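You operate a simulated robot arm through the tools that you are given. There is no shell and no other tool.

Carry out the task below with a simulated robot arm. There is one attempt and no reset: what you move stays moved.

JOB
Run the rewind job on the card, then brake the drum again.
Fine: set the tension, zero the counter and free the drum brake before winding; the web ends taut. Where these are worked on the way, their far stop is far enough and under half their travel is too little: drum brake.

The check looks at the end state, three seconds after you hand in, the way a careful person would. Anything else that was tipped, shoved, dropped, spilled or broken makes it a failure.

ROBOT AND FRAMES
A 7-joint arm with a three-finger gripper, fixed in place. Base frame: the origin is on the floor under the middle of its stand, x ahead of it, y to its left, z up; the work surface is at about z = 0.8. Units: m, rad, N and s.
It reaches about 1.342 m from its shoulder. Its first joint turns from -2.897 to 2.897 rad. Payload 2.69 kg.
The TCP is the grasp point between the finger pads, 0.03 m short of the fingertips. In the tool frame z runs along the fingers and y along their closing line. The gripper opens to 0.128 m; its body begins 0.117 m behind the TCP.
Orientation is told as [roll, pitch, yaw] about the base's x, y, z axes, in that order, counted from this pose: with the fingers straight down and closing along the base's y, the tool's x points along the base's -x, its y along +y and its z along -z.

CONTROLS
- The arm moves only by the tool step_arm. Its argument "commands" is a list of rows, each an object (a shift or turn left out is 0, a gripper value left out holds the last) with "dr": the turn, a rotation vector about the base's x, y, z in rad, a list of three; "xyz": the shift along the base's x, y, z in m, a list of three; "hand": the finger opening in m, from 0 to 0.128. In form: [{"dr": [ax, ay, az], "xyz": [dx, dy, dz], "hand": hand}, ...]. A call has 1 to 20 rows; each row shifts and turns the commanded pose from where the row before left it. Rows are played at 5 a second. More than 0.05 m and 0.15 rad between two rows, or a gripper value outside its range, and nothing of the call is played. Where a pose cannot be reached the arm comes as near as it can. A force on the tool above 90 N (or 10 N above the force at the start of the call, whichever is more), or a blocked arm, ends the call early, and 0.2 s more pass. The fingers move at their own pace (about 0.127 m/s each) and stop on an object; they squeeze with about 32 N. The grip force told is the motor's: it shows also when the fingers shut on nothing. Time passes only in rows, and 0.2 s behind the last, so rows that do not move let the fingers close. The reply holds the time, the measured pose of the TCP, the force on the tool along the base axes, the opening and the grip force, in the units named above and with some noise, with the torque about the TCP (base axes, N m) and any sound that the robot's microphone picked up.
- Cameras (640 x 400 px; columns grow to the right, rows downward): "scene" is fixed at [0.2188, 0.6517, 1.6207]; the picture's right is [-0.69, -0.73, 0.00], its down [-0.50, 0.47, -0.73] and it looks along [0.53, -0.50, -0.69] (base axes); focal length 331 px, centre (320, 200). "wrist" rides on the gripper at [0.058, 0.054, -0.131] in the tool frame; the picture's right is [-0.68, 0.74, 0.00], its down [-0.62, -0.57, -0.55] and it looks along [-0.40, -0.37, 0.84] (tool axes); focal length 234 px, centre (320, 200). There is no depth. A picture from a camera that has moved, and an enlarged one, comes with that camera's place and axes in the base frame and with its lens.
- snapshot(camera): a new picture of that camera. The clock stands still meanwhile.
- lift_body(by): moves the trunk up (or, below 0, down) by that many m; the arm rides with it, the base frame stays. It gives what a move gives, with no picture.
- close_up(camera, box): a new picture of the part [left, top, right, bottom] of that camera's present view, enlarged. The clock stands still meanwhile.
- hand_in(): hands the job in; it is judged then, once.

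Places have to be worked out from the pictures, the camera data and where the tool is seen. Open the gripper and draw the arm clear of the work before you hand the job in, unless the task says otherwise.

The tools are called after "Emit:" as a command line: name --argument value ..., lists and objects as JSON in quotes. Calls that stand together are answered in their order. step_arm: Moves the arm, as the interface text tells. Its arguments: {"type":"object","properties":{"commands":{"type":"array"}},"required":["commands"]} The other tools are called the same way: lift_body (by) moves the trunk up or down; snapshot (camera) takes a picture; close_up (camera, box) takes an enlarged picture of a part of a camera's view; hand_in () hands the job in.

At the start:

```text
time_s: 0.0
ee_pos: [0.6985, 0.0134, 1.1472]
tcp_rot: [0.0, 0.0, 0.0]
contact_force: [0.0, 0.3, -0.4]
moment: [-0.01, -0.01, -0.01]
opening: 0.1282
gripper_force: 0.1
trunk travel left (down, up): [-0.15, 0.2]
```

scene: 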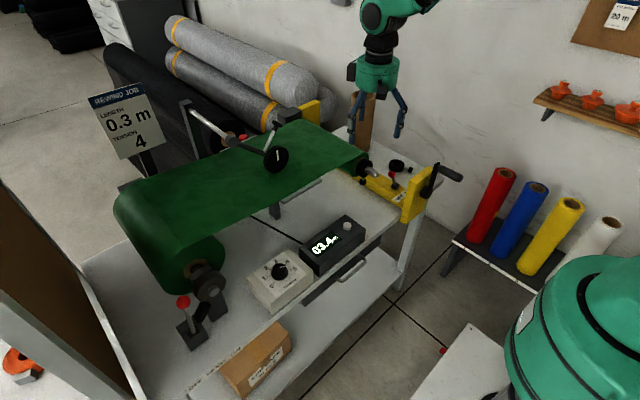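
wrist: 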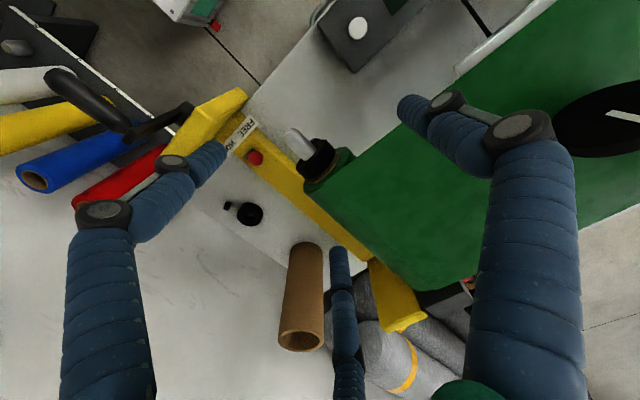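

I'll begin by inspecting the scene in detail before moving: the job card, the tension dial, the counter, the brake and the crank.

Emit:
close_up --camera "scene" --box '[80, 80, 180, 160]'

Emit:
close_up --camera "scene" --box '[230, 205, 380, 325]'

Emit:
close_up --camera "scene" --box '[150, 240, 250, 360]'

Emit:
close_up --camera "scene" --box '[330, 120, 480, 240]'

Emit:
close_up --camera "scene" --box '[170, 90, 310, 190]'

```text
5.00 times, centred on (130, 120) of scene
camera zoom: at [0.2188, 0.6517, 1.6207], right [-0.69, -0.73, 0.0], down [-0.5, 0.47, -0.73], along [0.53, -0.5, -0.69], focal length 1655 px, centre (1270, 600)
```

zoom: 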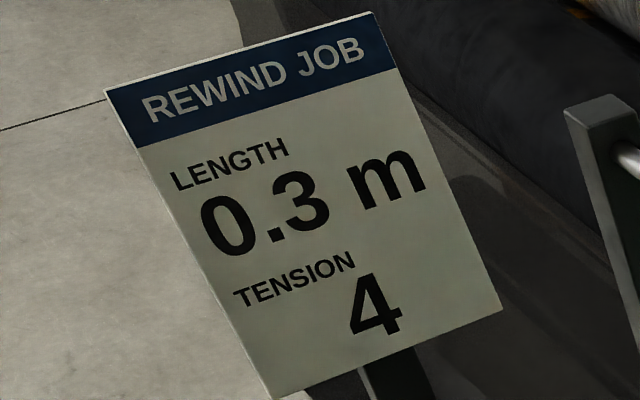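

```text
3.33 times, centred on (305, 265) of scene
camera zoom: at [0.2188, 0.6517, 1.6207], right [-0.69, -0.73, 0.0], down [-0.5, 0.47, -0.73], along [0.53, -0.5, -0.69], focal length 1103 px, centre (370, -17)
```

zoom: 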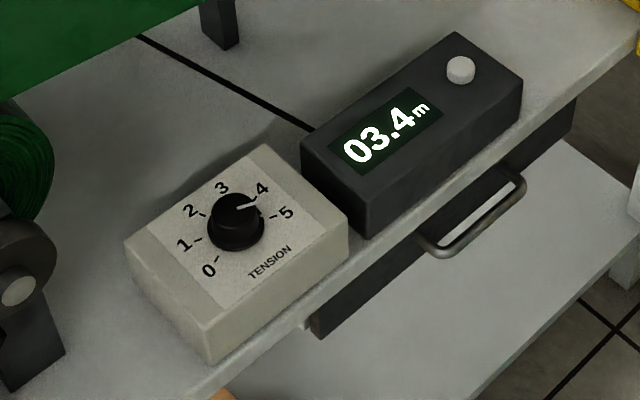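

```text
3.33 times, centred on (200, 300) of scene
camera zoom: at [0.2188, 0.6517, 1.6207], right [-0.69, -0.73, 0.0], down [-0.5, 0.47, -0.73], along [0.53, -0.5, -0.69], focal length 1103 px, centre (720, -133)
```

zoom: 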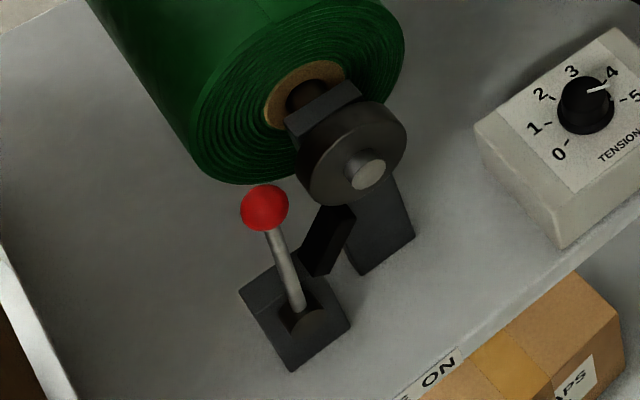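

```text
3.33 times, centred on (405, 180) of scene
camera zoom: at [0.2188, 0.6517, 1.6207], right [-0.69, -0.73, 0.0], down [-0.5, 0.47, -0.73], along [0.53, -0.5, -0.69], focal length 1103 px, centre (37, 267)
```

zoom: 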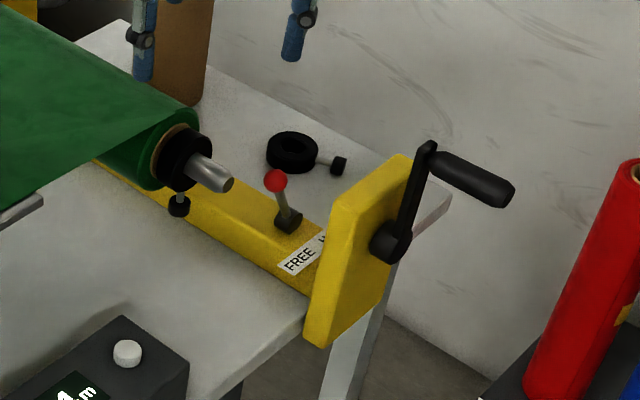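

```text
4.00 times, centred on (240, 140) of scene
camera zoom: at [0.2188, 0.6517, 1.6207], right [-0.69, -0.73, 0.0], down [-0.5, 0.47, -0.73], along [0.53, -0.5, -0.69], focal length 1324 px, centre (640, 440)
```

zoom: 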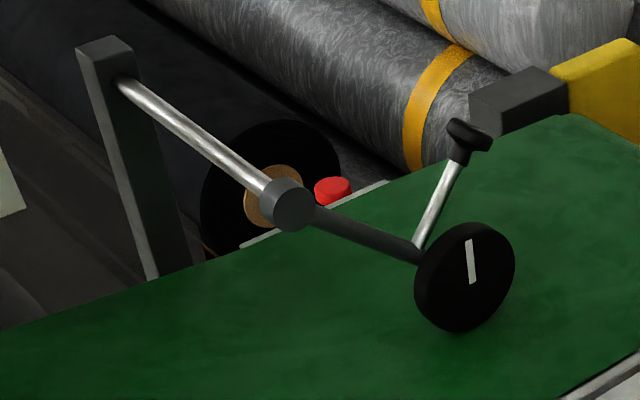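

The card reads LENGTH 0.3 m, TENSION 4; the counter reads 03.4 m. I'll zoom harder on the dial, the measuring wheel arm, the brake label on the table edge, the FREE/… lever and the crank side.

Emit:
close_up --camera "scene" --box '[255, 250, 307, 290]'

Emit:
close_up --camera "scene" --box '[350, 155, 420, 210]'

Emit:
close_up --camera "scene" --box '[210, 330, 310, 400]'

Emit:
close_up --camera "wrist" --box '[40, 70, 340, 260]'

Emit:
close_up --camera "wrist" --box '[380, 0, 640, 160]'

```text
10.00 times, centred on (281, 270) of scene
camera zoom: at [0.2188, 0.6517, 1.6207], right [-0.69, -0.73, 0.0], down [-0.5, 0.47, -0.73], along [0.53, -0.5, -0.69], focal length 3310 px, centre (710, -500)
```

zoom: 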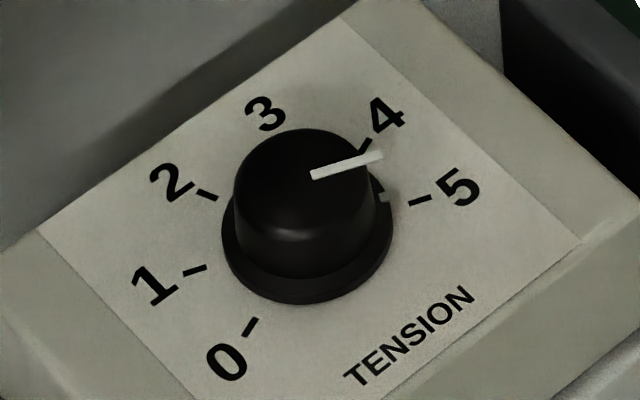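

```text
7.27 times, centred on (385, 182) of scene
camera zoom: at [0.2188, 0.6517, 1.6207], right [-0.69, -0.73, 0.0], down [-0.5, 0.47, -0.73], along [0.53, -0.5, -0.69], focal length 2407 px, centre (-153, 327)
```

zoom: 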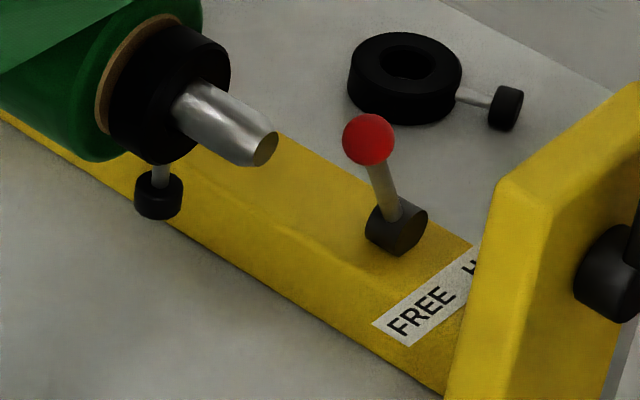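

```text
5.71 times, centred on (260, 365) of scene
camera zoom: at [0.2188, 0.6517, 1.6207], right [-0.69, -0.73, 0.0], down [-0.5, 0.47, -0.73], along [0.53, -0.5, -0.69], focal length 1891 px, centre (663, -743)
```

zoom: 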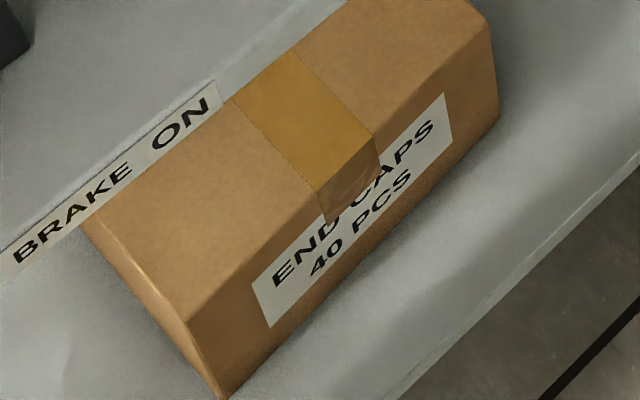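

```text
2.11 times, centred on (190, 165) of wrist
camera zoom: at [0.6393, 0.0655, 1.2788], right [0.68, 0.74, 0.0], down [0.62, -0.57, 0.55], along [0.4, -0.37, -0.84], focal length 493 px, centre (594, 274)
```

zoom: 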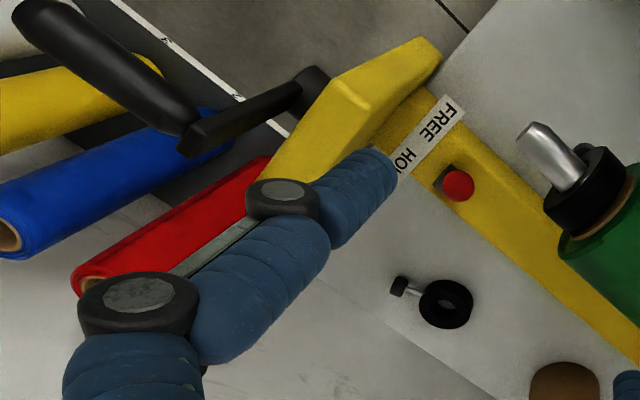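

```text
2.46 times, centred on (510, 80) of wrist
camera zoom: at [0.6393, 0.0655, 1.2788], right [0.68, 0.74, 0.0], down [0.62, -0.57, 0.55], along [0.4, -0.37, -0.84], focal length 576 px, centre (-148, 495)
```

zoom: 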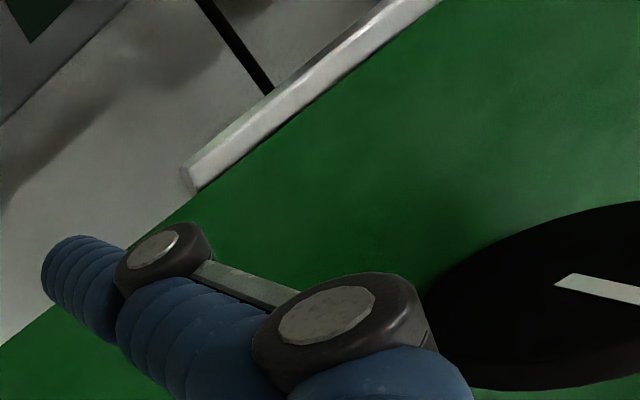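

Findings so far: the dial pointer seems to sit near 5 (needs 4). The near-side lever at the yellow beam reads FREE/HO(LD), and the crank hub triangulates to about (0.56,-0.137,0.908) with its handle up at z≈1.01. I'll move the wrist camera toward the crank side, staying high, to look more closely.

Emit:
step_arm --commands '[{"xyz": [-0.04, 0.0, 0.0]}, {"xyz": [-0.04, 0.0, 0.0]}, {"xyz": [-0.04, 0.0, 0.0]}, {"xyz": [-0.03, 0.0, 0.0]}, {}]'

Emit:
snapshot --camera "wrist"

Emit:
snapshot --camera "scene"

```text
time_s: 1.2
ee_pos: [0.5476, 0.0129, 1.1483]
tcp_rot: [0.0, 0.0, -0.001]
contact_force: [-1.1, -0.1, -0.4]
moment: [-0.01, -0.08, 0.02]
opening: 0.128
gripper_force: 0.1
trunk travel left (down, up): [-0.15, 0.2]
```

```text
taken
camera wrist: at [0.4888, 0.0659, 1.2784], right [0.68, 0.74, 0.0], down [0.62, -0.57, 0.55], along [0.4, -0.37, -0.84], focal length 234 px, centre (320, 200)
```

wrist: 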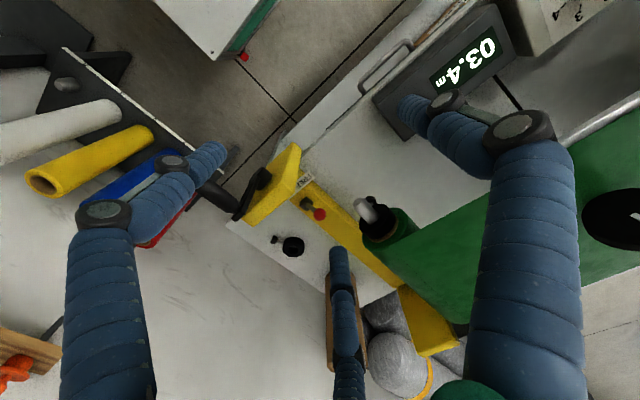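

```text
taken
```

scene: 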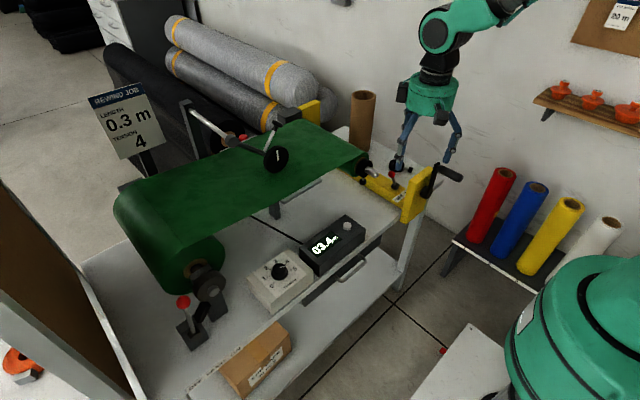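

A second card is on the wall board at the upper right; I'll read it, and zoom into the crank, FREE/HOLD lever and wheel areas from this view.

Emit:
close_up --camera "scene" --box '[590, 0, 640, 35]'

Emit:
close_up --camera "wrist" --box '[190, 120, 350, 270]'

Emit:
close_up --camera "scene" --box '[225, 90, 345, 180]'

Emit:
close_up --camera "scene" --box '[380, 150, 470, 230]'

```text
11.43 times, centred on (615, 18) of scene
camera zoom: at [0.2188, 0.6517, 1.6207], right [-0.69, -0.73, 0.0], down [-0.5, 0.47, -0.73], along [0.53, -0.5, -0.69], focal length 3782 px, centre (-3051, 2286)
```

zoom: 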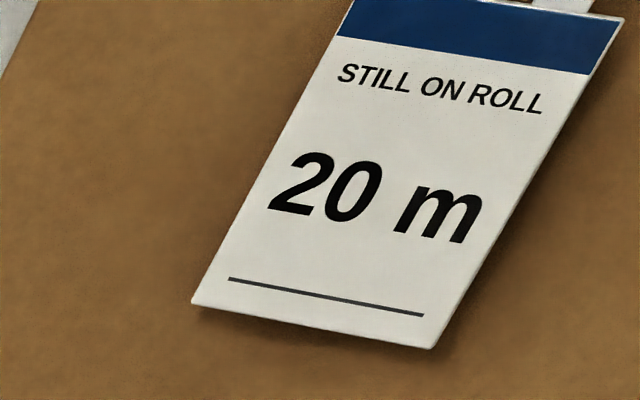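

```text
2.67 times, centred on (270, 195) of wrist
camera zoom: at [0.4888, 0.0659, 1.2784], right [0.68, 0.74, 0.0], down [0.62, -0.57, 0.55], along [0.4, -0.37, -0.84], focal length 624 px, centre (453, 213)
```

zoom: 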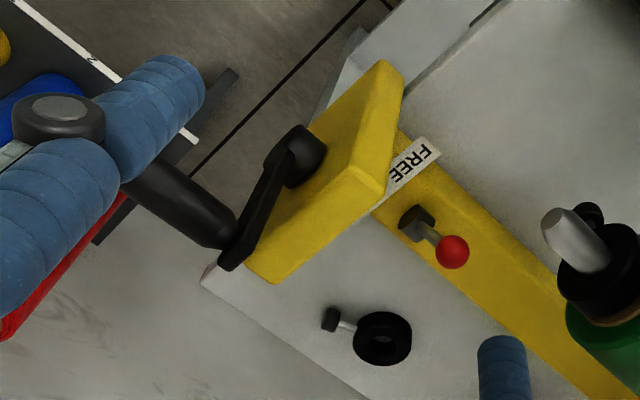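

```text
4.44 times, centred on (285, 135) of scene
camera zoom: at [0.2188, 0.6517, 1.6207], right [-0.69, -0.73, 0.0], down [-0.5, 0.47, -0.73], along [0.53, -0.5, -0.69], focal length 1471 px, centre (476, 489)
```

zoom: 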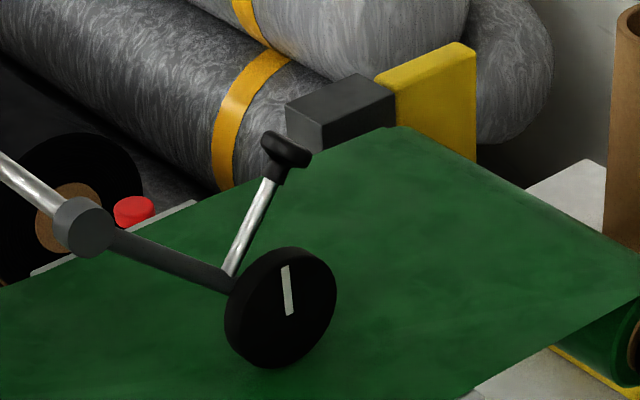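

```text
5.00 times, centred on (425, 190) of scene
camera zoom: at [0.2188, 0.6517, 1.6207], right [-0.69, -0.73, 0.0], down [-0.5, 0.47, -0.73], along [0.53, -0.5, -0.69], focal length 1655 px, centre (-205, 250)
```

zoom: 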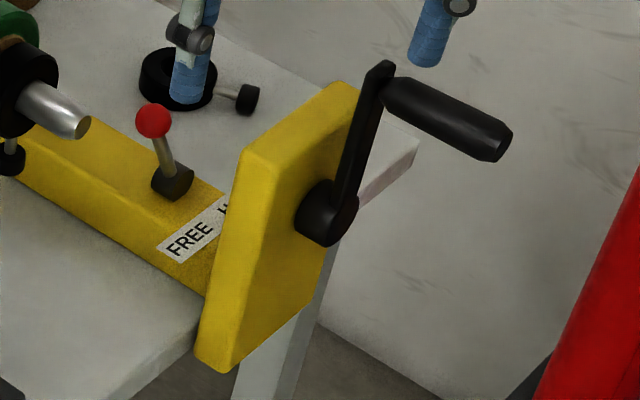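

The wall card is a different one ("still on roll 20 m"), so the bench card (0.3 m, tension 4) is the job. The hold lever leans +y toward FREE. Next I'll look at the measuring wheel and its T-handle from the side by tilting the wrist.

Emit:
step_arm --commands '[{"xyz": [0.01, 0.045, 0.0]}, {"xyz": [0.01, 0.045, 0.0], "dr": [0, -0.1, 0]}, {"xyz": [0.02, 0.045, 0.0], "dr": [0, -0.1, 0]}, {"xyz": [0.02, 0.045, 0.0], "dr": [0, -0.1, 0]}, {"xyz": [0.02, 0.045, 0.0], "dr": [0, -0.1, 0]}, {"xyz": [0.02, 0.02, 0.0], "dr": [0, -0.1, 0]}, {"xyz": [0.02, 0.0, 0.0], "dr": [0, -0.1, 0]}, {}]'

Emit:
snapshot --camera "wrist"

Emit:
snapshot --camera "scene"

```text
time_s: 3.0
ee_pos: [0.6677, 0.2582, 1.1486]
tcp_rot: [-0.001, -0.604, -0.001]
contact_force: [0.8, -0.5, 0.1]
moment: [0.0, 0.02, 0.02]
opening: 0.1282
gripper_force: 0.0
trunk travel left (down, up): [-0.15, 0.2]
```

```text
taken
camera wrist: at [0.546, 0.3107, 1.2233], right [0.56, 0.74, 0.38], down [0.2, -0.57, 0.8], along [0.81, -0.37, -0.46], focal length 234 px, centre (320, 200)
```

wrist: 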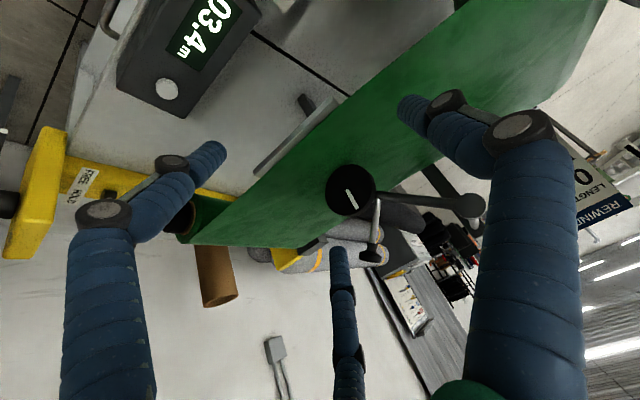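

```text
taken
```

scene: 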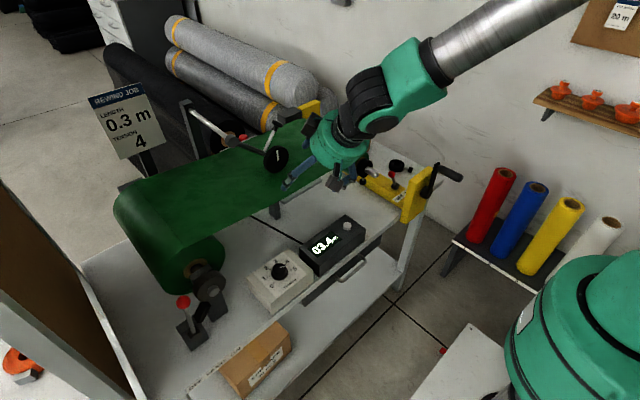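

Emit:
close_up --camera "wrist" --box '[260, 130, 500, 280]'

Emit:
close_up --camera "wrist" --box '[0, 120, 240, 260]'

```text
2.67 times, centred on (380, 205) of wrist
camera zoom: at [0.546, 0.3107, 1.2233], right [0.56, 0.74, 0.38], down [0.2, -0.57, 0.8], along [0.81, -0.37, -0.46], focal length 624 px, centre (160, 187)
```

zoom: 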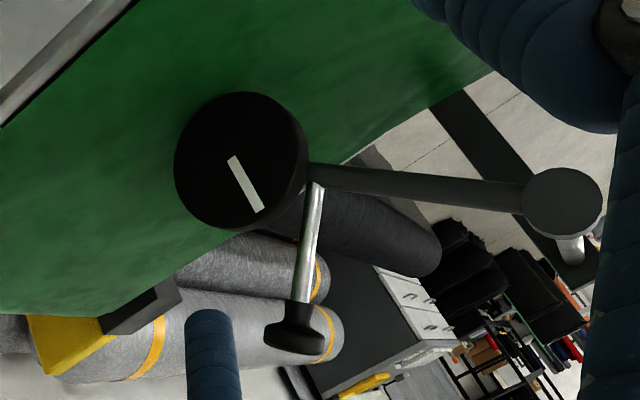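

```text
2.67 times, centred on (120, 190) of wrist
camera zoom: at [0.546, 0.3107, 1.2233], right [0.56, 0.74, 0.38], down [0.2, -0.57, 0.8], along [0.81, -0.37, -0.46], focal length 624 px, centre (853, 227)
```

zoom: 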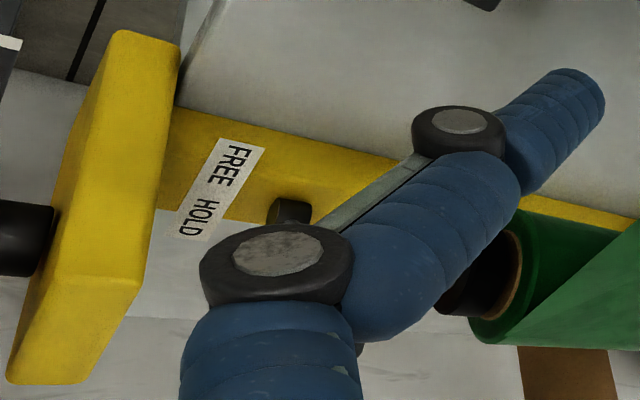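

I estimate the wheel centre at about (0.85, 0.22, 1.07), with its bottom possibly slightly above the web. I need a grazing view to know if it touches, so I'll tilt the wrist further and drop the camera to web level.

Emit:
step_arm --commands '[{"xyz": [-0.02, 0.02, -0.02], "dr": [0, -0.1, 0]}, {"xyz": [-0.02, 0.02, -0.02], "dr": [0, -0.1, 0]}, {"xyz": [-0.02, 0.02, -0.02], "dr": [0, -0.1, 0]}, {"xyz": [-0.02, 0.015, -0.02], "dr": [0, -0.1, 0]}, {}]'

Emit:
snapshot --camera "wrist"

```text
time_s: 4.2
ee_pos: [0.5878, 0.3317, 1.0689]
tcp_rot: [0.003, -1.001, -0.001]
contact_force: [-0.3, 0.0, -0.6]
moment: [0.01, -0.03, -0.01]
opening: 0.128
gripper_force: 0.1
trunk travel left (down, up): [-0.15, 0.2]
```

```text
taken
camera wrist: at [0.4469, 0.3857, 1.0894], right [0.37, 0.74, 0.57], down [-0.13, -0.57, 0.81], along [0.92, -0.37, -0.11], focal length 234 px, centre (320, 200)
```

wrist: 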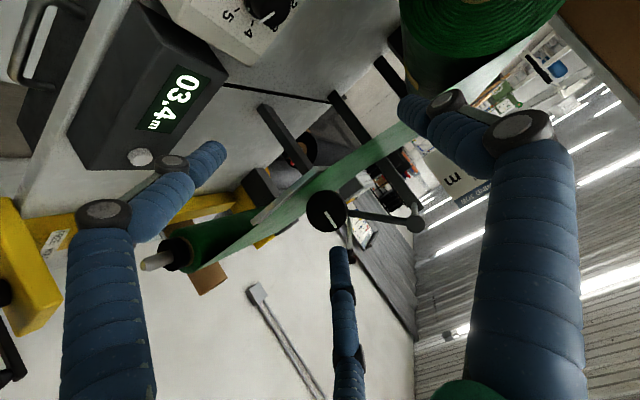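

Emit:
close_up --camera "wrist" --box '[230, 100, 450, 260]'

Emit:
close_up --camera "wrist" --box '[60, 0, 320, 170]'

```text
2.50 times, centred on (340, 180) of wrist
camera zoom: at [0.4469, 0.3857, 1.0894], right [0.37, 0.74, 0.57], down [-0.13, -0.57, 0.81], along [0.92, -0.37, -0.11], focal length 585 px, centre (270, 250)
```

zoom: 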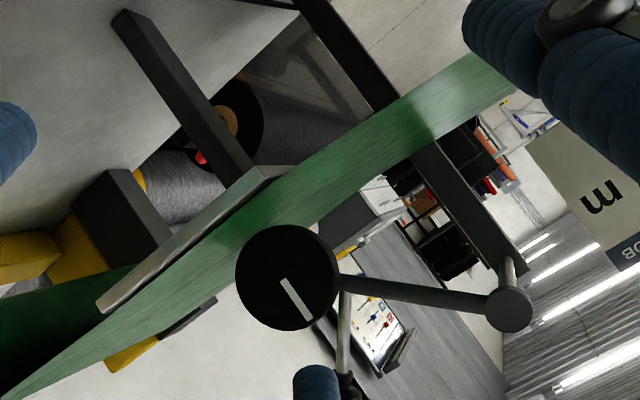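

```text
2.35 times, centred on (190, 85) of wrist
camera zoom: at [0.4469, 0.3857, 1.0894], right [0.37, 0.74, 0.57], down [-0.13, -0.57, 0.81], along [0.92, -0.37, -0.11], focal length 551 px, centre (626, 471)
```

zoom: 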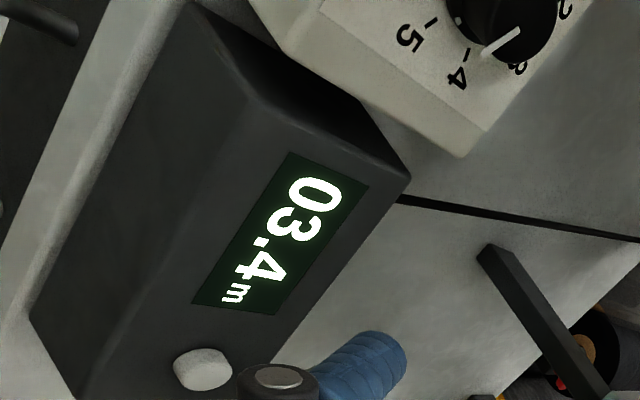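

The wheel's bottom looks within a few millimetres of the web. I'll drop the camera to web height for an edge-on view that will reveal any gap.

Emit:
step_arm --commands '[{"xyz": [-0.01, 0.0, -0.03]}, {"xyz": [-0.01, 0.0, -0.03]}, {"xyz": [0.0, 0.0, -0.018]}, {}]'

Emit:
snapshot --camera "wrist"

Emit:
close_up --camera "wrist" --box '[250, 120, 410, 240]'

```text
time_s: 5.2
ee_pos: [0.5672, 0.3327, 0.99]
tcp_rot: [0.001, -1.001, 0.0]
contact_force: [-0.2, -0.7, -0.2]
moment: [-0.01, -0.01, -0.03]
opening: 0.1279
gripper_force: 0.0
trunk travel left (down, up): [-0.15, 0.2]
```

```text
taken
camera wrist: at [0.4256, 0.3861, 1.0111], right [0.37, 0.74, 0.57], down [-0.13, -0.57, 0.81], along [0.92, -0.37, -0.11], focal length 234 px, centre (320, 200)
```

wrist: 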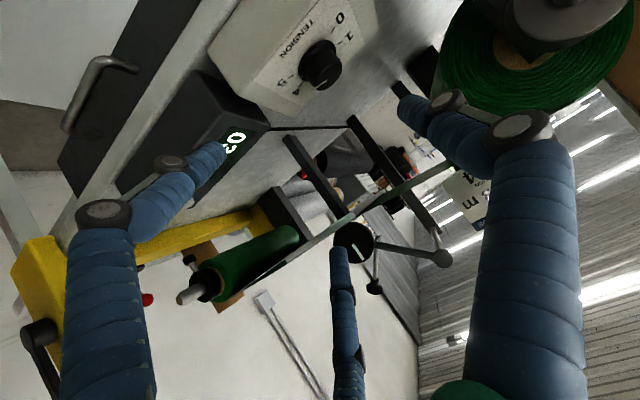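

```text
3.33 times, centred on (330, 180) of wrist
camera zoom: at [0.4256, 0.3861, 1.0111], right [0.37, 0.74, 0.57], down [-0.13, -0.57, 0.81], along [0.92, -0.37, -0.11], focal length 781 px, centre (287, 267)
```

zoom: 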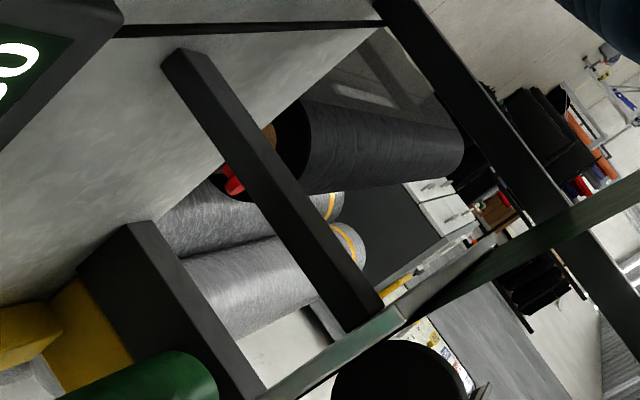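

The web is now edge-on; I'll zoom in on where the wheel meets it and the dial, which is well visible here.

Emit:
close_up --camera "wrist" --box '[300, 190, 400, 260]'

Emit:
close_up --camera "wrist" --box '[220, 0, 380, 100]'

Emit:
close_up --camera "wrist" --box '[120, 200, 320, 330]'

```text
5.71 times, centred on (350, 225) of wrist
camera zoom: at [0.4256, 0.3861, 1.0111], right [0.37, 0.74, 0.57], down [-0.13, -0.57, 0.81], along [0.92, -0.37, -0.11], focal length 1338 px, centre (149, 57)
```

zoom: 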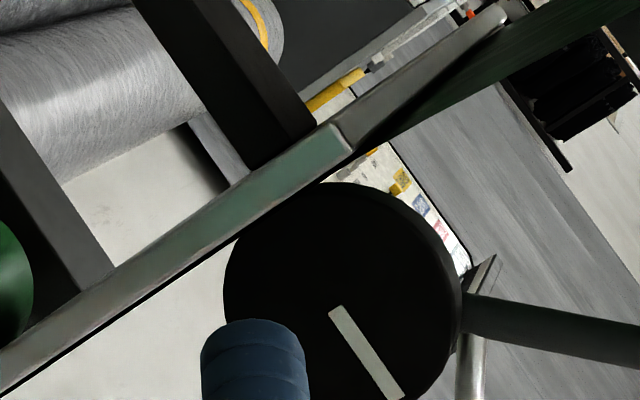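

```text
4.00 times, centred on (300, 50) of wrist
camera zoom: at [0.4256, 0.3861, 1.0111], right [0.37, 0.74, 0.57], down [-0.13, -0.57, 0.81], along [0.92, -0.37, -0.11], focal length 937 px, centre (400, 800)
```

zoom: 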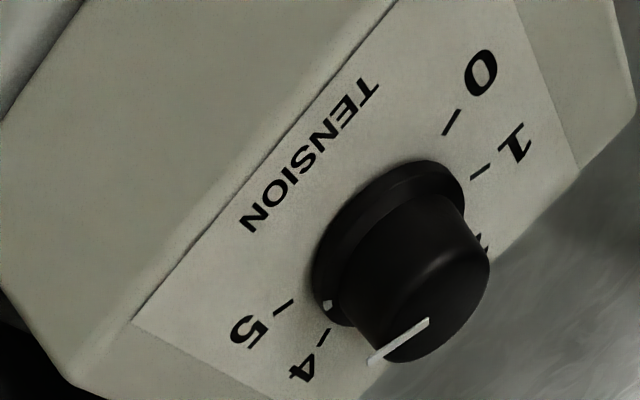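

```text
3.08 times, centred on (220, 265) of wrist
camera zoom: at [0.4256, 0.3861, 1.0111], right [0.37, 0.74, 0.57], down [-0.13, -0.57, 0.81], along [0.92, -0.37, -0.11], focal length 720 px, centre (628, 0)
```

zoom: 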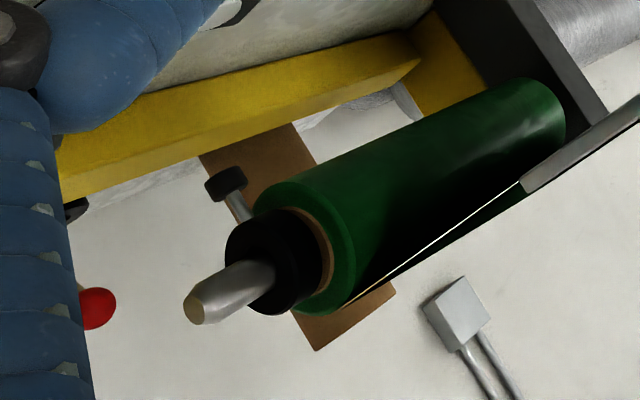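

The wheel rests on the web over the platen, so the counter should count. The finger layout is three fingers at 120°. Now I'll untilt and go above the dial knob at about (0.667, 0.376, top z≈0.885) to look straight down on it.

Emit:
step_arm --commands '[{"xyz": [0.0, 0.0, 0.04], "dr": [0, 0.1, 0]}, {"xyz": [0.0, 0.0, 0.04], "dr": [0, 0.1, 0]}, {"xyz": [0.0, 0.01, 0.03], "dr": [0, 0.1, 0]}, {"xyz": [0.01, 0.01, 0.03], "dr": [0, 0.1, 0]}, {"xyz": [0.01, 0.01, 0.02], "dr": [0, 0.1, 0]}, {"xyz": [0.01, 0.01, 0.0], "dr": [0, 0.1, 0]}, {"xyz": [0.01, 0.003, 0.0], "dr": [0, 0.1, 0]}, {"xyz": [0.01, 0.0, 0.0], "dr": [0, 0.1, 0]}, {"xyz": [0.01, 0.0, 0.0], "dr": [0, 0.1, 0]}, {"xyz": [0.01, 0.0, 0.0], "dr": [0, 0.1, 0]}, {}]'

Emit:
snapshot --camera "wrist"

Emit:
snapshot --camera "scene"

```text
time_s: 7.6
ee_pos: [0.6384, 0.3758, 1.1484]
tcp_rot: [0.0, 0.003, 0.001]
contact_force: [-0.1, 0.0, -0.7]
moment: [0.03, 0.06, 0.0]
opening: 0.1277
gripper_force: 0.1
trunk travel left (down, up): [-0.15, 0.2]
```

```text
taken
camera wrist: at [0.5797, 0.4288, 1.2803], right [0.68, 0.74, 0.0], down [0.62, -0.57, 0.55], along [0.4, -0.37, -0.84], focal length 234 px, centre (320, 200)
```

wrist: 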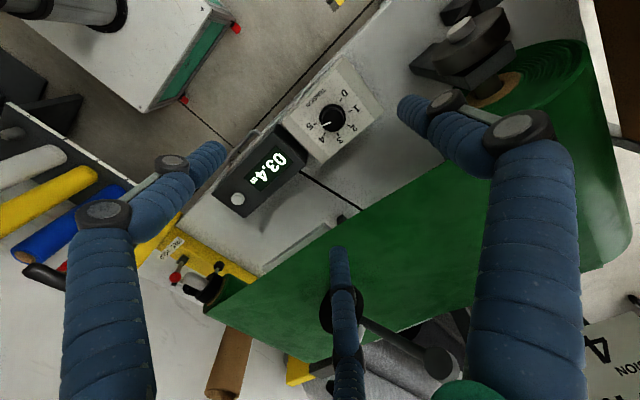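

```text
taken
```

scene: 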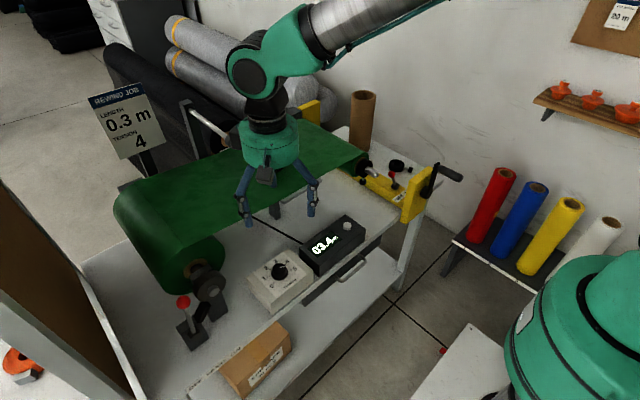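

Emit:
close_up --camera "wrist" --box '[285, 75, 385, 165]'

```text
4.44 times, centred on (335, 120) of wrist
camera zoom: at [0.5797, 0.4288, 1.2803], right [0.68, 0.74, 0.0], down [0.62, -0.57, 0.55], along [0.4, -0.37, -0.84], focal length 1041 px, centre (253, 556)
```

zoom: 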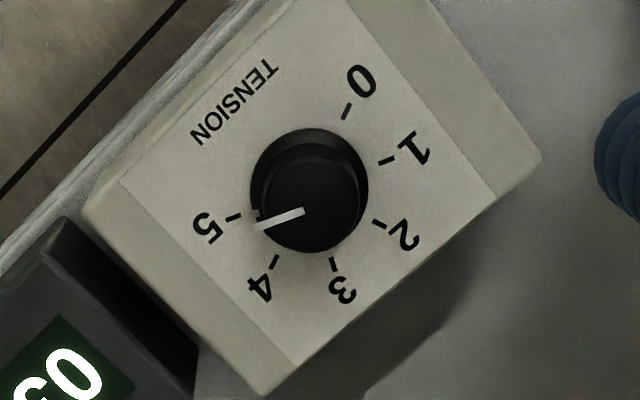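

Seen nearly from above, the pointer is on 5; ticks are 45° apart so 4 needs a +45° turn (counter-clockwise from above). The knob axis is at (0.668, 0.377). I'll descend above it with fingers partly closed and the wrist pre-turned by −0.4 rad.

Emit:
step_arm --commands '[{"xyz": [0.015, 0.0, -0.04], "dr": [0, 0, -0.1], "hand": 0.08}, {"xyz": [0.014, 0.001, -0.04], "dr": [0, 0, -0.1], "hand": 0.08}, {"xyz": [0.0, 0.0, -0.04], "dr": [0, 0, -0.1]}, {"xyz": [0.0, 0.0, -0.03], "dr": [0, 0, -0.1]}, {"xyz": [0.0, 0.0, -0.02]}, {}]'

Emit:
snapshot --camera "wrist"

Emit:
close_up --camera "scene" --box '[220, 180, 370, 320]'

```text
time_s: 9.0
ee_pos: [0.6664, 0.3755, 0.9793]
tcp_rot: [0.0, 0.0, -0.401]
contact_force: [0.4, -0.3, -0.2]
moment: [0.0, 0.03, -0.02]
opening: 0.08
gripper_force: 0.0
trunk travel left (down, up): [-0.15, 0.2]
```

```text
taken
camera wrist: at [0.6337, 0.4483, 1.11], right [0.91, 0.41, 0.0], down [0.35, -0.76, 0.55], along [0.23, -0.5, -0.84], focal length 234 px, centre (320, 200)
```

wrist: 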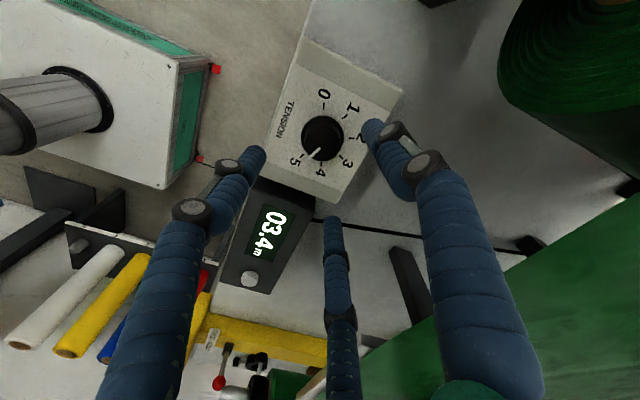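

```text
2.86 times, centred on (295, 250) of scene
camera zoom: at [0.2188, 0.6517, 1.6207], right [-0.69, -0.73, 0.0], down [-0.5, 0.47, -0.73], along [0.53, -0.5, -0.69], focal length 946 px, centre (391, 57)
```

zoom: 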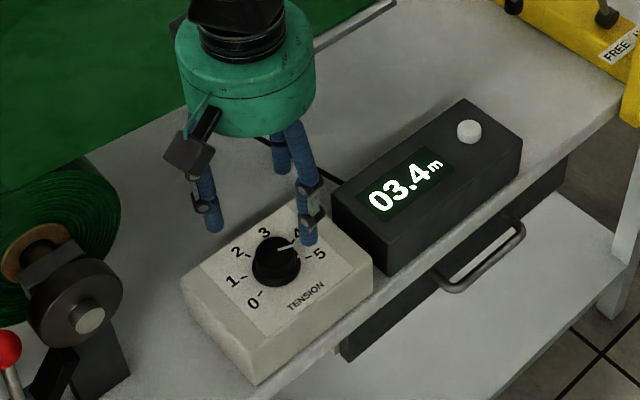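

The TCP axis lines up with the knob. Panel surface is at z≈0.857, knob top ≈0.885; I'll lower to TCP z≈0.897 (tips ≈0.867) and then close.

Emit:
step_arm --commands '[{"xyz": [0.001, 0.0015, -0.03]}, {"xyz": [0.0, 0.0, -0.025]}, {"xyz": [0.0, 0.0, -0.015]}, {"xyz": [0.0, 0.0, -0.012]}, {}]'

Emit:
close_up --camera "scene" --box '[230, 220, 330, 310]'

Emit:
snapshot --camera "wrist"

```text
time_s: 10.2
ee_pos: [0.6687, 0.3774, 0.8972]
tcp_rot: [-0.001, -0.001, -0.402]
contact_force: [-1.0, -1.2, -0.1]
moment: [-0.03, 0.02, -0.01]
opening: 0.0803
gripper_force: 0.1
trunk travel left (down, up): [-0.15, 0.2]
```

```text
4.44 times, centred on (280, 265) of scene
camera zoom: at [0.2188, 0.6517, 1.6207], right [-0.69, -0.73, 0.0], down [-0.5, 0.47, -0.73], along [0.53, -0.5, -0.69], focal length 1471 px, centre (498, -89)
```

zoom: 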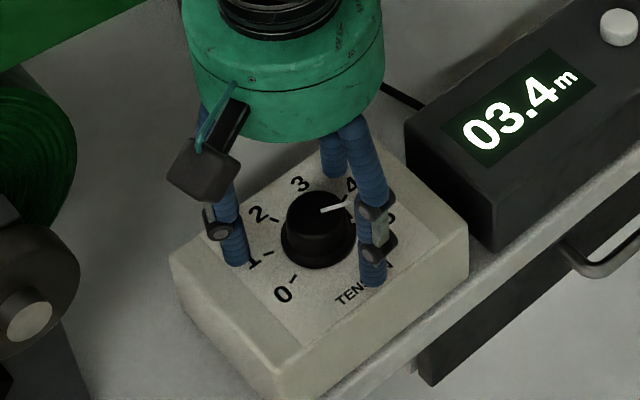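

```text
taken
camera wrist: at [0.6355, 0.4498, 1.0287], right [0.91, 0.41, 0.0], down [0.35, -0.76, 0.55], along [0.23, -0.5, -0.84], focal length 234 px, centre (320, 200)
```

wrist: 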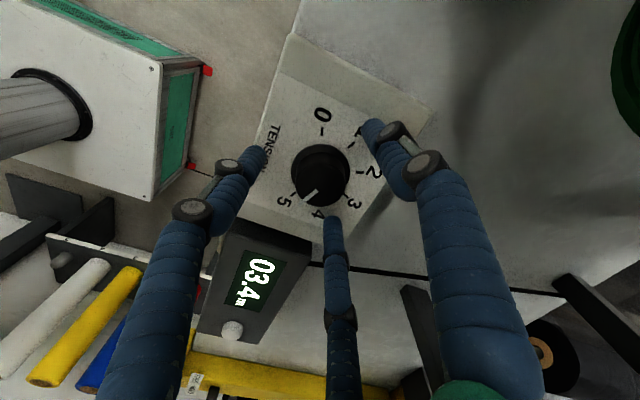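

The three fingers surround the knob evenly. Closing on it now.

Emit:
step_arm --commands '[{"hand": 0.06}, {"hand": 0.045}, {"hand": 0.03}, {"hand": 0.02}, {"hand": 0.02}]'

Emit:
close_up --camera "scene" --box '[230, 220, 330, 310]'

Emit:
close_up --camera "wrist" --box '[220, 90, 420, 240]'

```text
time_s: 11.4
ee_pos: [0.6709, 0.377, 0.8979]
tcp_rot: [0.0, -0.001, -0.401]
contact_force: [19.1, -24.2, -1.4]
moment: [-0.73, -0.56, -0.01]
opening: 0.0405
gripper_force: 15.8
trunk travel left (down, up): [-0.15, 0.2]
```

```text
4.44 times, centred on (280, 265) of scene
camera zoom: at [0.2188, 0.6517, 1.6207], right [-0.69, -0.73, 0.0], down [-0.5, 0.47, -0.73], along [0.53, -0.5, -0.69], focal length 1471 px, centre (498, -89)
```

zoom: 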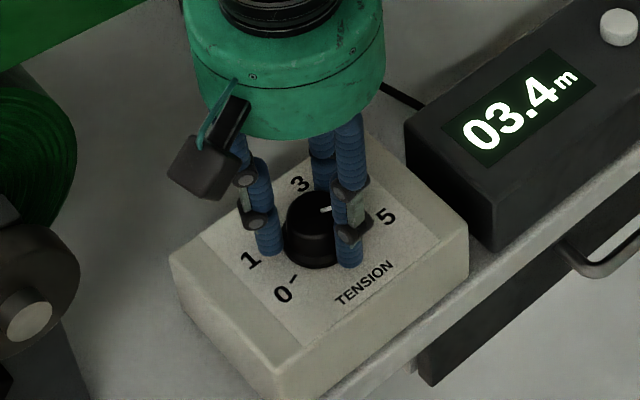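

```text
2.67 times, centred on (320, 165) of wrist
camera zoom: at [0.6364, 0.4485, 1.0291], right [0.91, 0.41, 0.0], down [0.35, -0.76, 0.55], along [0.23, -0.5, -0.84], focal length 624 px, centre (320, 293)
```

zoom: 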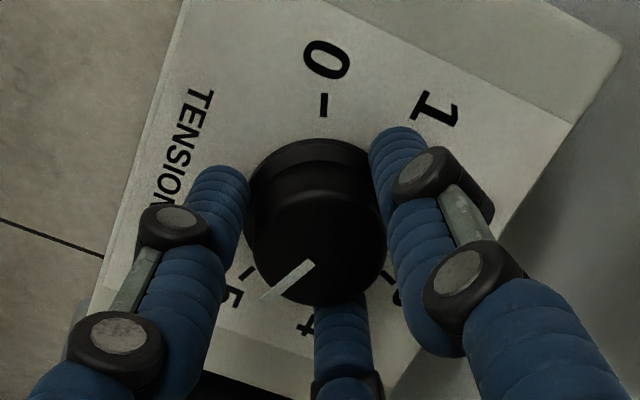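

Only one finger (the +x,−y one) bears on the knob, giving a side load of about 30 N. I'll shift the hand a few millimetres in that direction to centre it.

Emit:
step_arm --commands '[{"xyz": [0.002, -0.002, 0.0]}, {"xyz": [0.001, -0.002, 0.0]}, {}]'

```text
time_s: 12.2
ee_pos: [0.6701, 0.3746, 0.8976]
tcp_rot: [-0.001, 0.001, -0.4]
contact_force: [-5.8, 11.2, 2.3]
moment: [0.51, 0.47, 0.0]
opening: 0.037
gripper_force: 45.4
trunk travel left (down, up): [-0.15, 0.2]
```

Now gripped well (opening 0.037, grip 45 N) with low side load. Turning +0.70 rad first, then checking the pointer.

Emit:
step_arm --commands '[{"dr": [0, 0, 0.1]}, {"dr": [0, 0, 0.1]}, {"dr": [0, 0, 0.1]}, {"dr": [0, 0, 0.1]}, {"dr": [0, 0, 0.1]}, {"dr": [0, 0, 0.1]}, {"dr": [0, 0, 0.1]}, {}]'

Emit:
close_up --camera "wrist" --box '[220, 90, 420, 240]'

Emit:
close_up --camera "scene" --box '[255, 250, 307, 290]'

```text
time_s: 14.0
ee_pos: [0.67, 0.3749, 0.8972]
tcp_rot: [-0.001, 0.0, 0.301]
contact_force: [-18.4, 31.5, 1.8]
moment: [0.91, 0.53, -0.02]
opening: 0.0367
gripper_force: 45.1
trunk travel left (down, up): [-0.15, 0.2]
```

```text
2.67 times, centred on (320, 165) of wrist
camera zoom: at [0.5983, 0.4087, 1.0289], right [0.43, 0.9, 0.0], down [0.76, -0.36, 0.55], along [0.5, -0.24, -0.84], focal length 624 px, centre (320, 293)
```

zoom: 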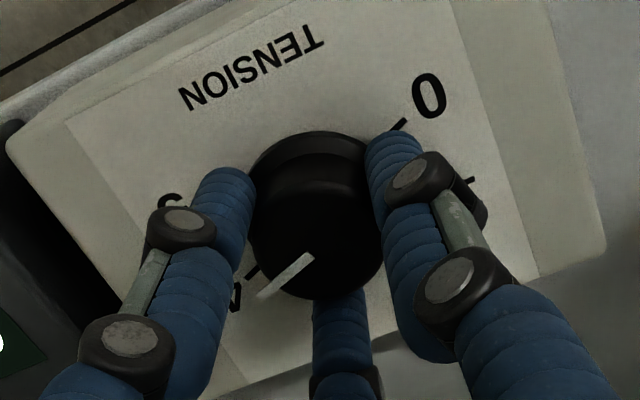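

```text
10.00 times, centred on (281, 270) of scene
camera zoom: at [0.2188, 0.6517, 1.6207], right [-0.69, -0.73, 0.0], down [-0.5, 0.47, -0.73], along [0.53, -0.5, -0.69], focal length 3310 px, centre (710, -500)
```

zoom: 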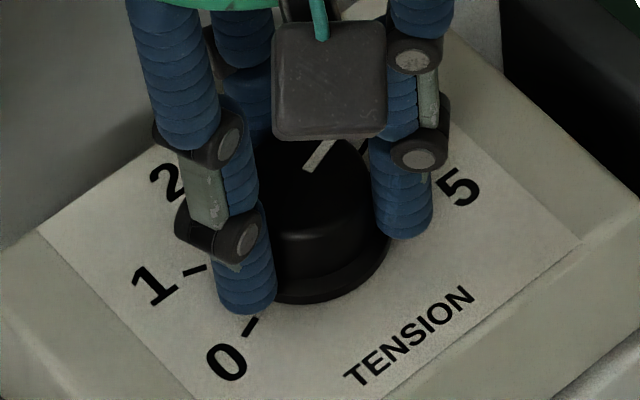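

The knob follows the hand exactly. Adding the last 0.085 rad, then releasing and rising to verify from above.

Emit:
step_arm --commands '[{"dr": [0, 0, 0.085]}, {}, {"hand": 0.05}, {"hand": 0.08}, {"hand": 0.08}, {"xyz": [0, 0, 0.03]}, {"xyz": [0, 0, 0.04]}, {"xyz": [-0.01, 0, 0.04]}, {"xyz": [-0.02, 0, 0.04], "dr": [0, 0, -0.1]}, {"dr": [0, 0, -0.1], "xyz": [0, 0, 0.04]}, {"dr": [0, 0, -0.1], "xyz": [0, 0, 0.04]}, {"dr": [0, 0, -0.085]}, {}]'

Emit:
snapshot --camera "wrist"

Emit:
close_up --camera "wrist" --box '[285, 75, 385, 165]'

Emit:
close_up --camera "scene" --box '[255, 250, 307, 290]'

```text
time_s: 16.8
ee_pos: [0.6413, 0.3745, 1.1266]
tcp_rot: [0.001, 0.001, -0.001]
contact_force: [-0.7, 0.3, 0.6]
moment: [-0.01, 0.03, 0.0]
opening: 0.0799
gripper_force: 0.0
trunk travel left (down, up): [-0.15, 0.2]
```

```text
taken
camera wrist: at [0.5827, 0.4275, 1.2583], right [0.68, 0.74, 0.0], down [0.62, -0.57, 0.55], along [0.4, -0.37, -0.84], focal length 234 px, centre (320, 200)
```

wrist: 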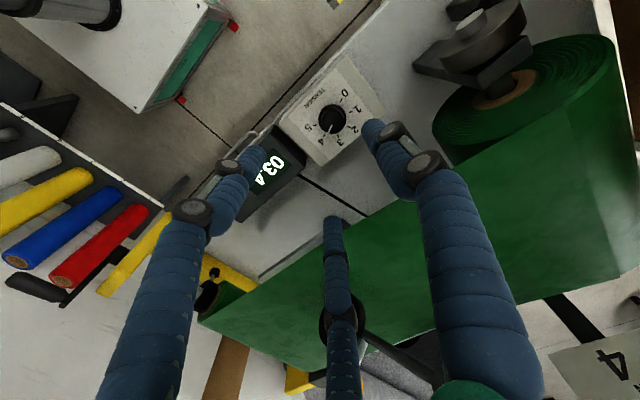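

```text
4.44 times, centred on (335, 120) of wrist
camera zoom: at [0.5827, 0.4275, 1.2583], right [0.68, 0.74, 0.0], down [0.62, -0.57, 0.55], along [0.4, -0.37, -0.84], focal length 1041 px, centre (253, 556)
```

zoom: 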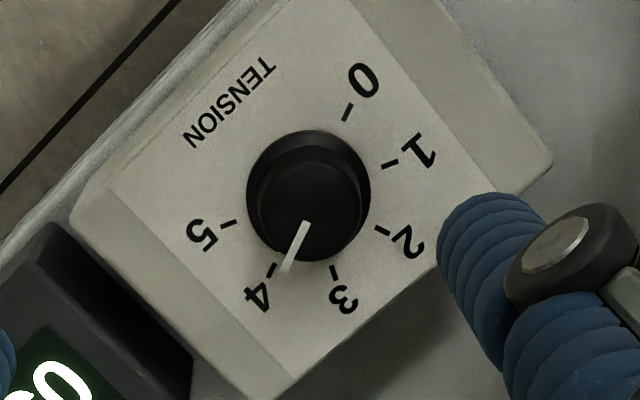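

```text
10.00 times, centred on (281, 270) of scene
camera zoom: at [0.2188, 0.6517, 1.6207], right [-0.69, -0.73, 0.0], down [-0.5, 0.47, -0.73], along [0.53, -0.5, -0.69], focal length 3310 px, centre (710, -500)
```

zoom: 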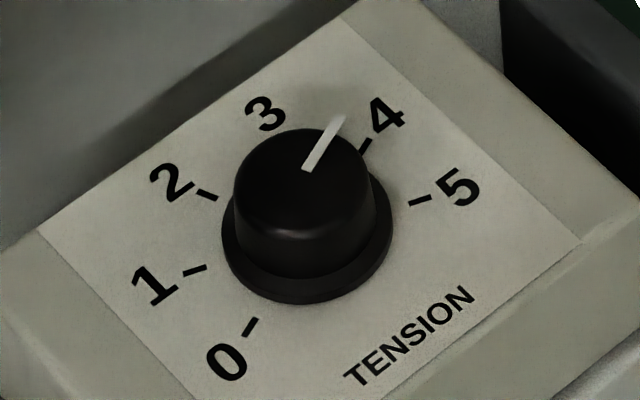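

Emit:
close_up --camera "wrist" --box '[310, 92, 360, 142]'

```text
8.00 times, centred on (335, 117) of wrist
camera zoom: at [0.5827, 0.4275, 1.2583], right [0.68, 0.74, 0.0], down [0.62, -0.57, 0.55], along [0.4, -0.37, -0.84], focal length 1873 px, centre (200, 864)
```

zoom: 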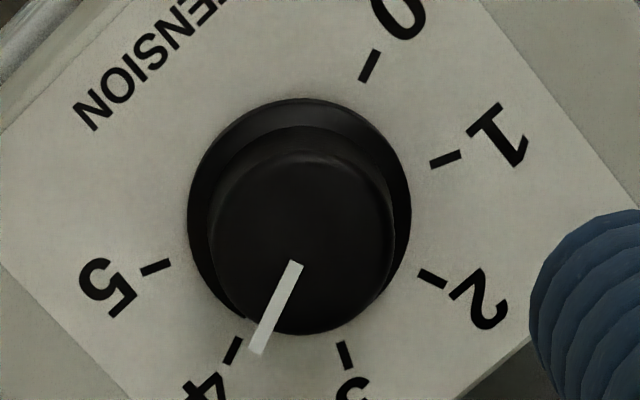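

The pointer is parallel to the 4 tick — tension is set to 4. Next I close the fingers and move above the counter's white button, which I place at about (0.65, 0.131, 0.88).

Emit:
step_arm --commands '[{"xyz": [0.0, -0.045, 0.0], "hand": 0.05}, {"xyz": [0.0, -0.045, 0.0], "hand": 0.02}, {"xyz": [0.0, -0.045, 0.0], "hand": 0.0}, {"xyz": [0.0, -0.045, 0.0]}, {"xyz": [0.005, -0.045, 0.0]}, {"xyz": [0.004, -0.018, -0.04]}, {"xyz": [0.0, 0.0, -0.04]}, {"xyz": [0.0, 0.0, -0.04]}, {}]'

Emit:
snapshot --camera "wrist"

Emit:
close_up --camera "scene" --box '[290, 150, 420, 270]'

```text
time_s: 18.8
ee_pos: [0.6487, 0.131, 1.0077]
tcp_rot: [0.001, 0.0, -0.001]
contact_force: [0.1, -0.8, -0.4]
moment: [-0.04, 0.03, 0.04]
opening: 0.0023
gripper_force: 31.4
trunk travel left (down, up): [-0.15, 0.2]
```

```text
taken
camera wrist: at [0.5921, 0.1843, 1.1383], right [0.68, 0.74, 0.0], down [0.62, -0.57, 0.55], along [0.4, -0.37, -0.84], focal length 234 px, centre (320, 200)
```

wrist: 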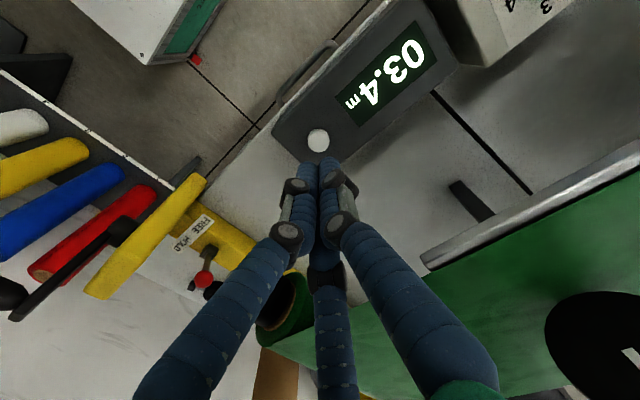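

```text
3.33 times, centred on (355, 210) of scene
camera zoom: at [0.2188, 0.6517, 1.6207], right [-0.69, -0.73, 0.0], down [-0.5, 0.47, -0.73], along [0.53, -0.5, -0.69], focal length 1103 px, centre (203, 167)
```

zoom: 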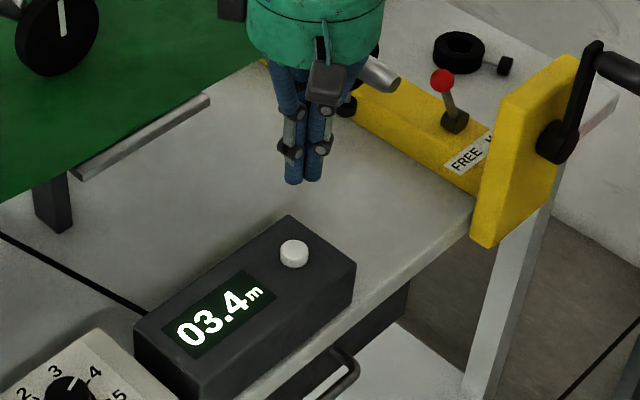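

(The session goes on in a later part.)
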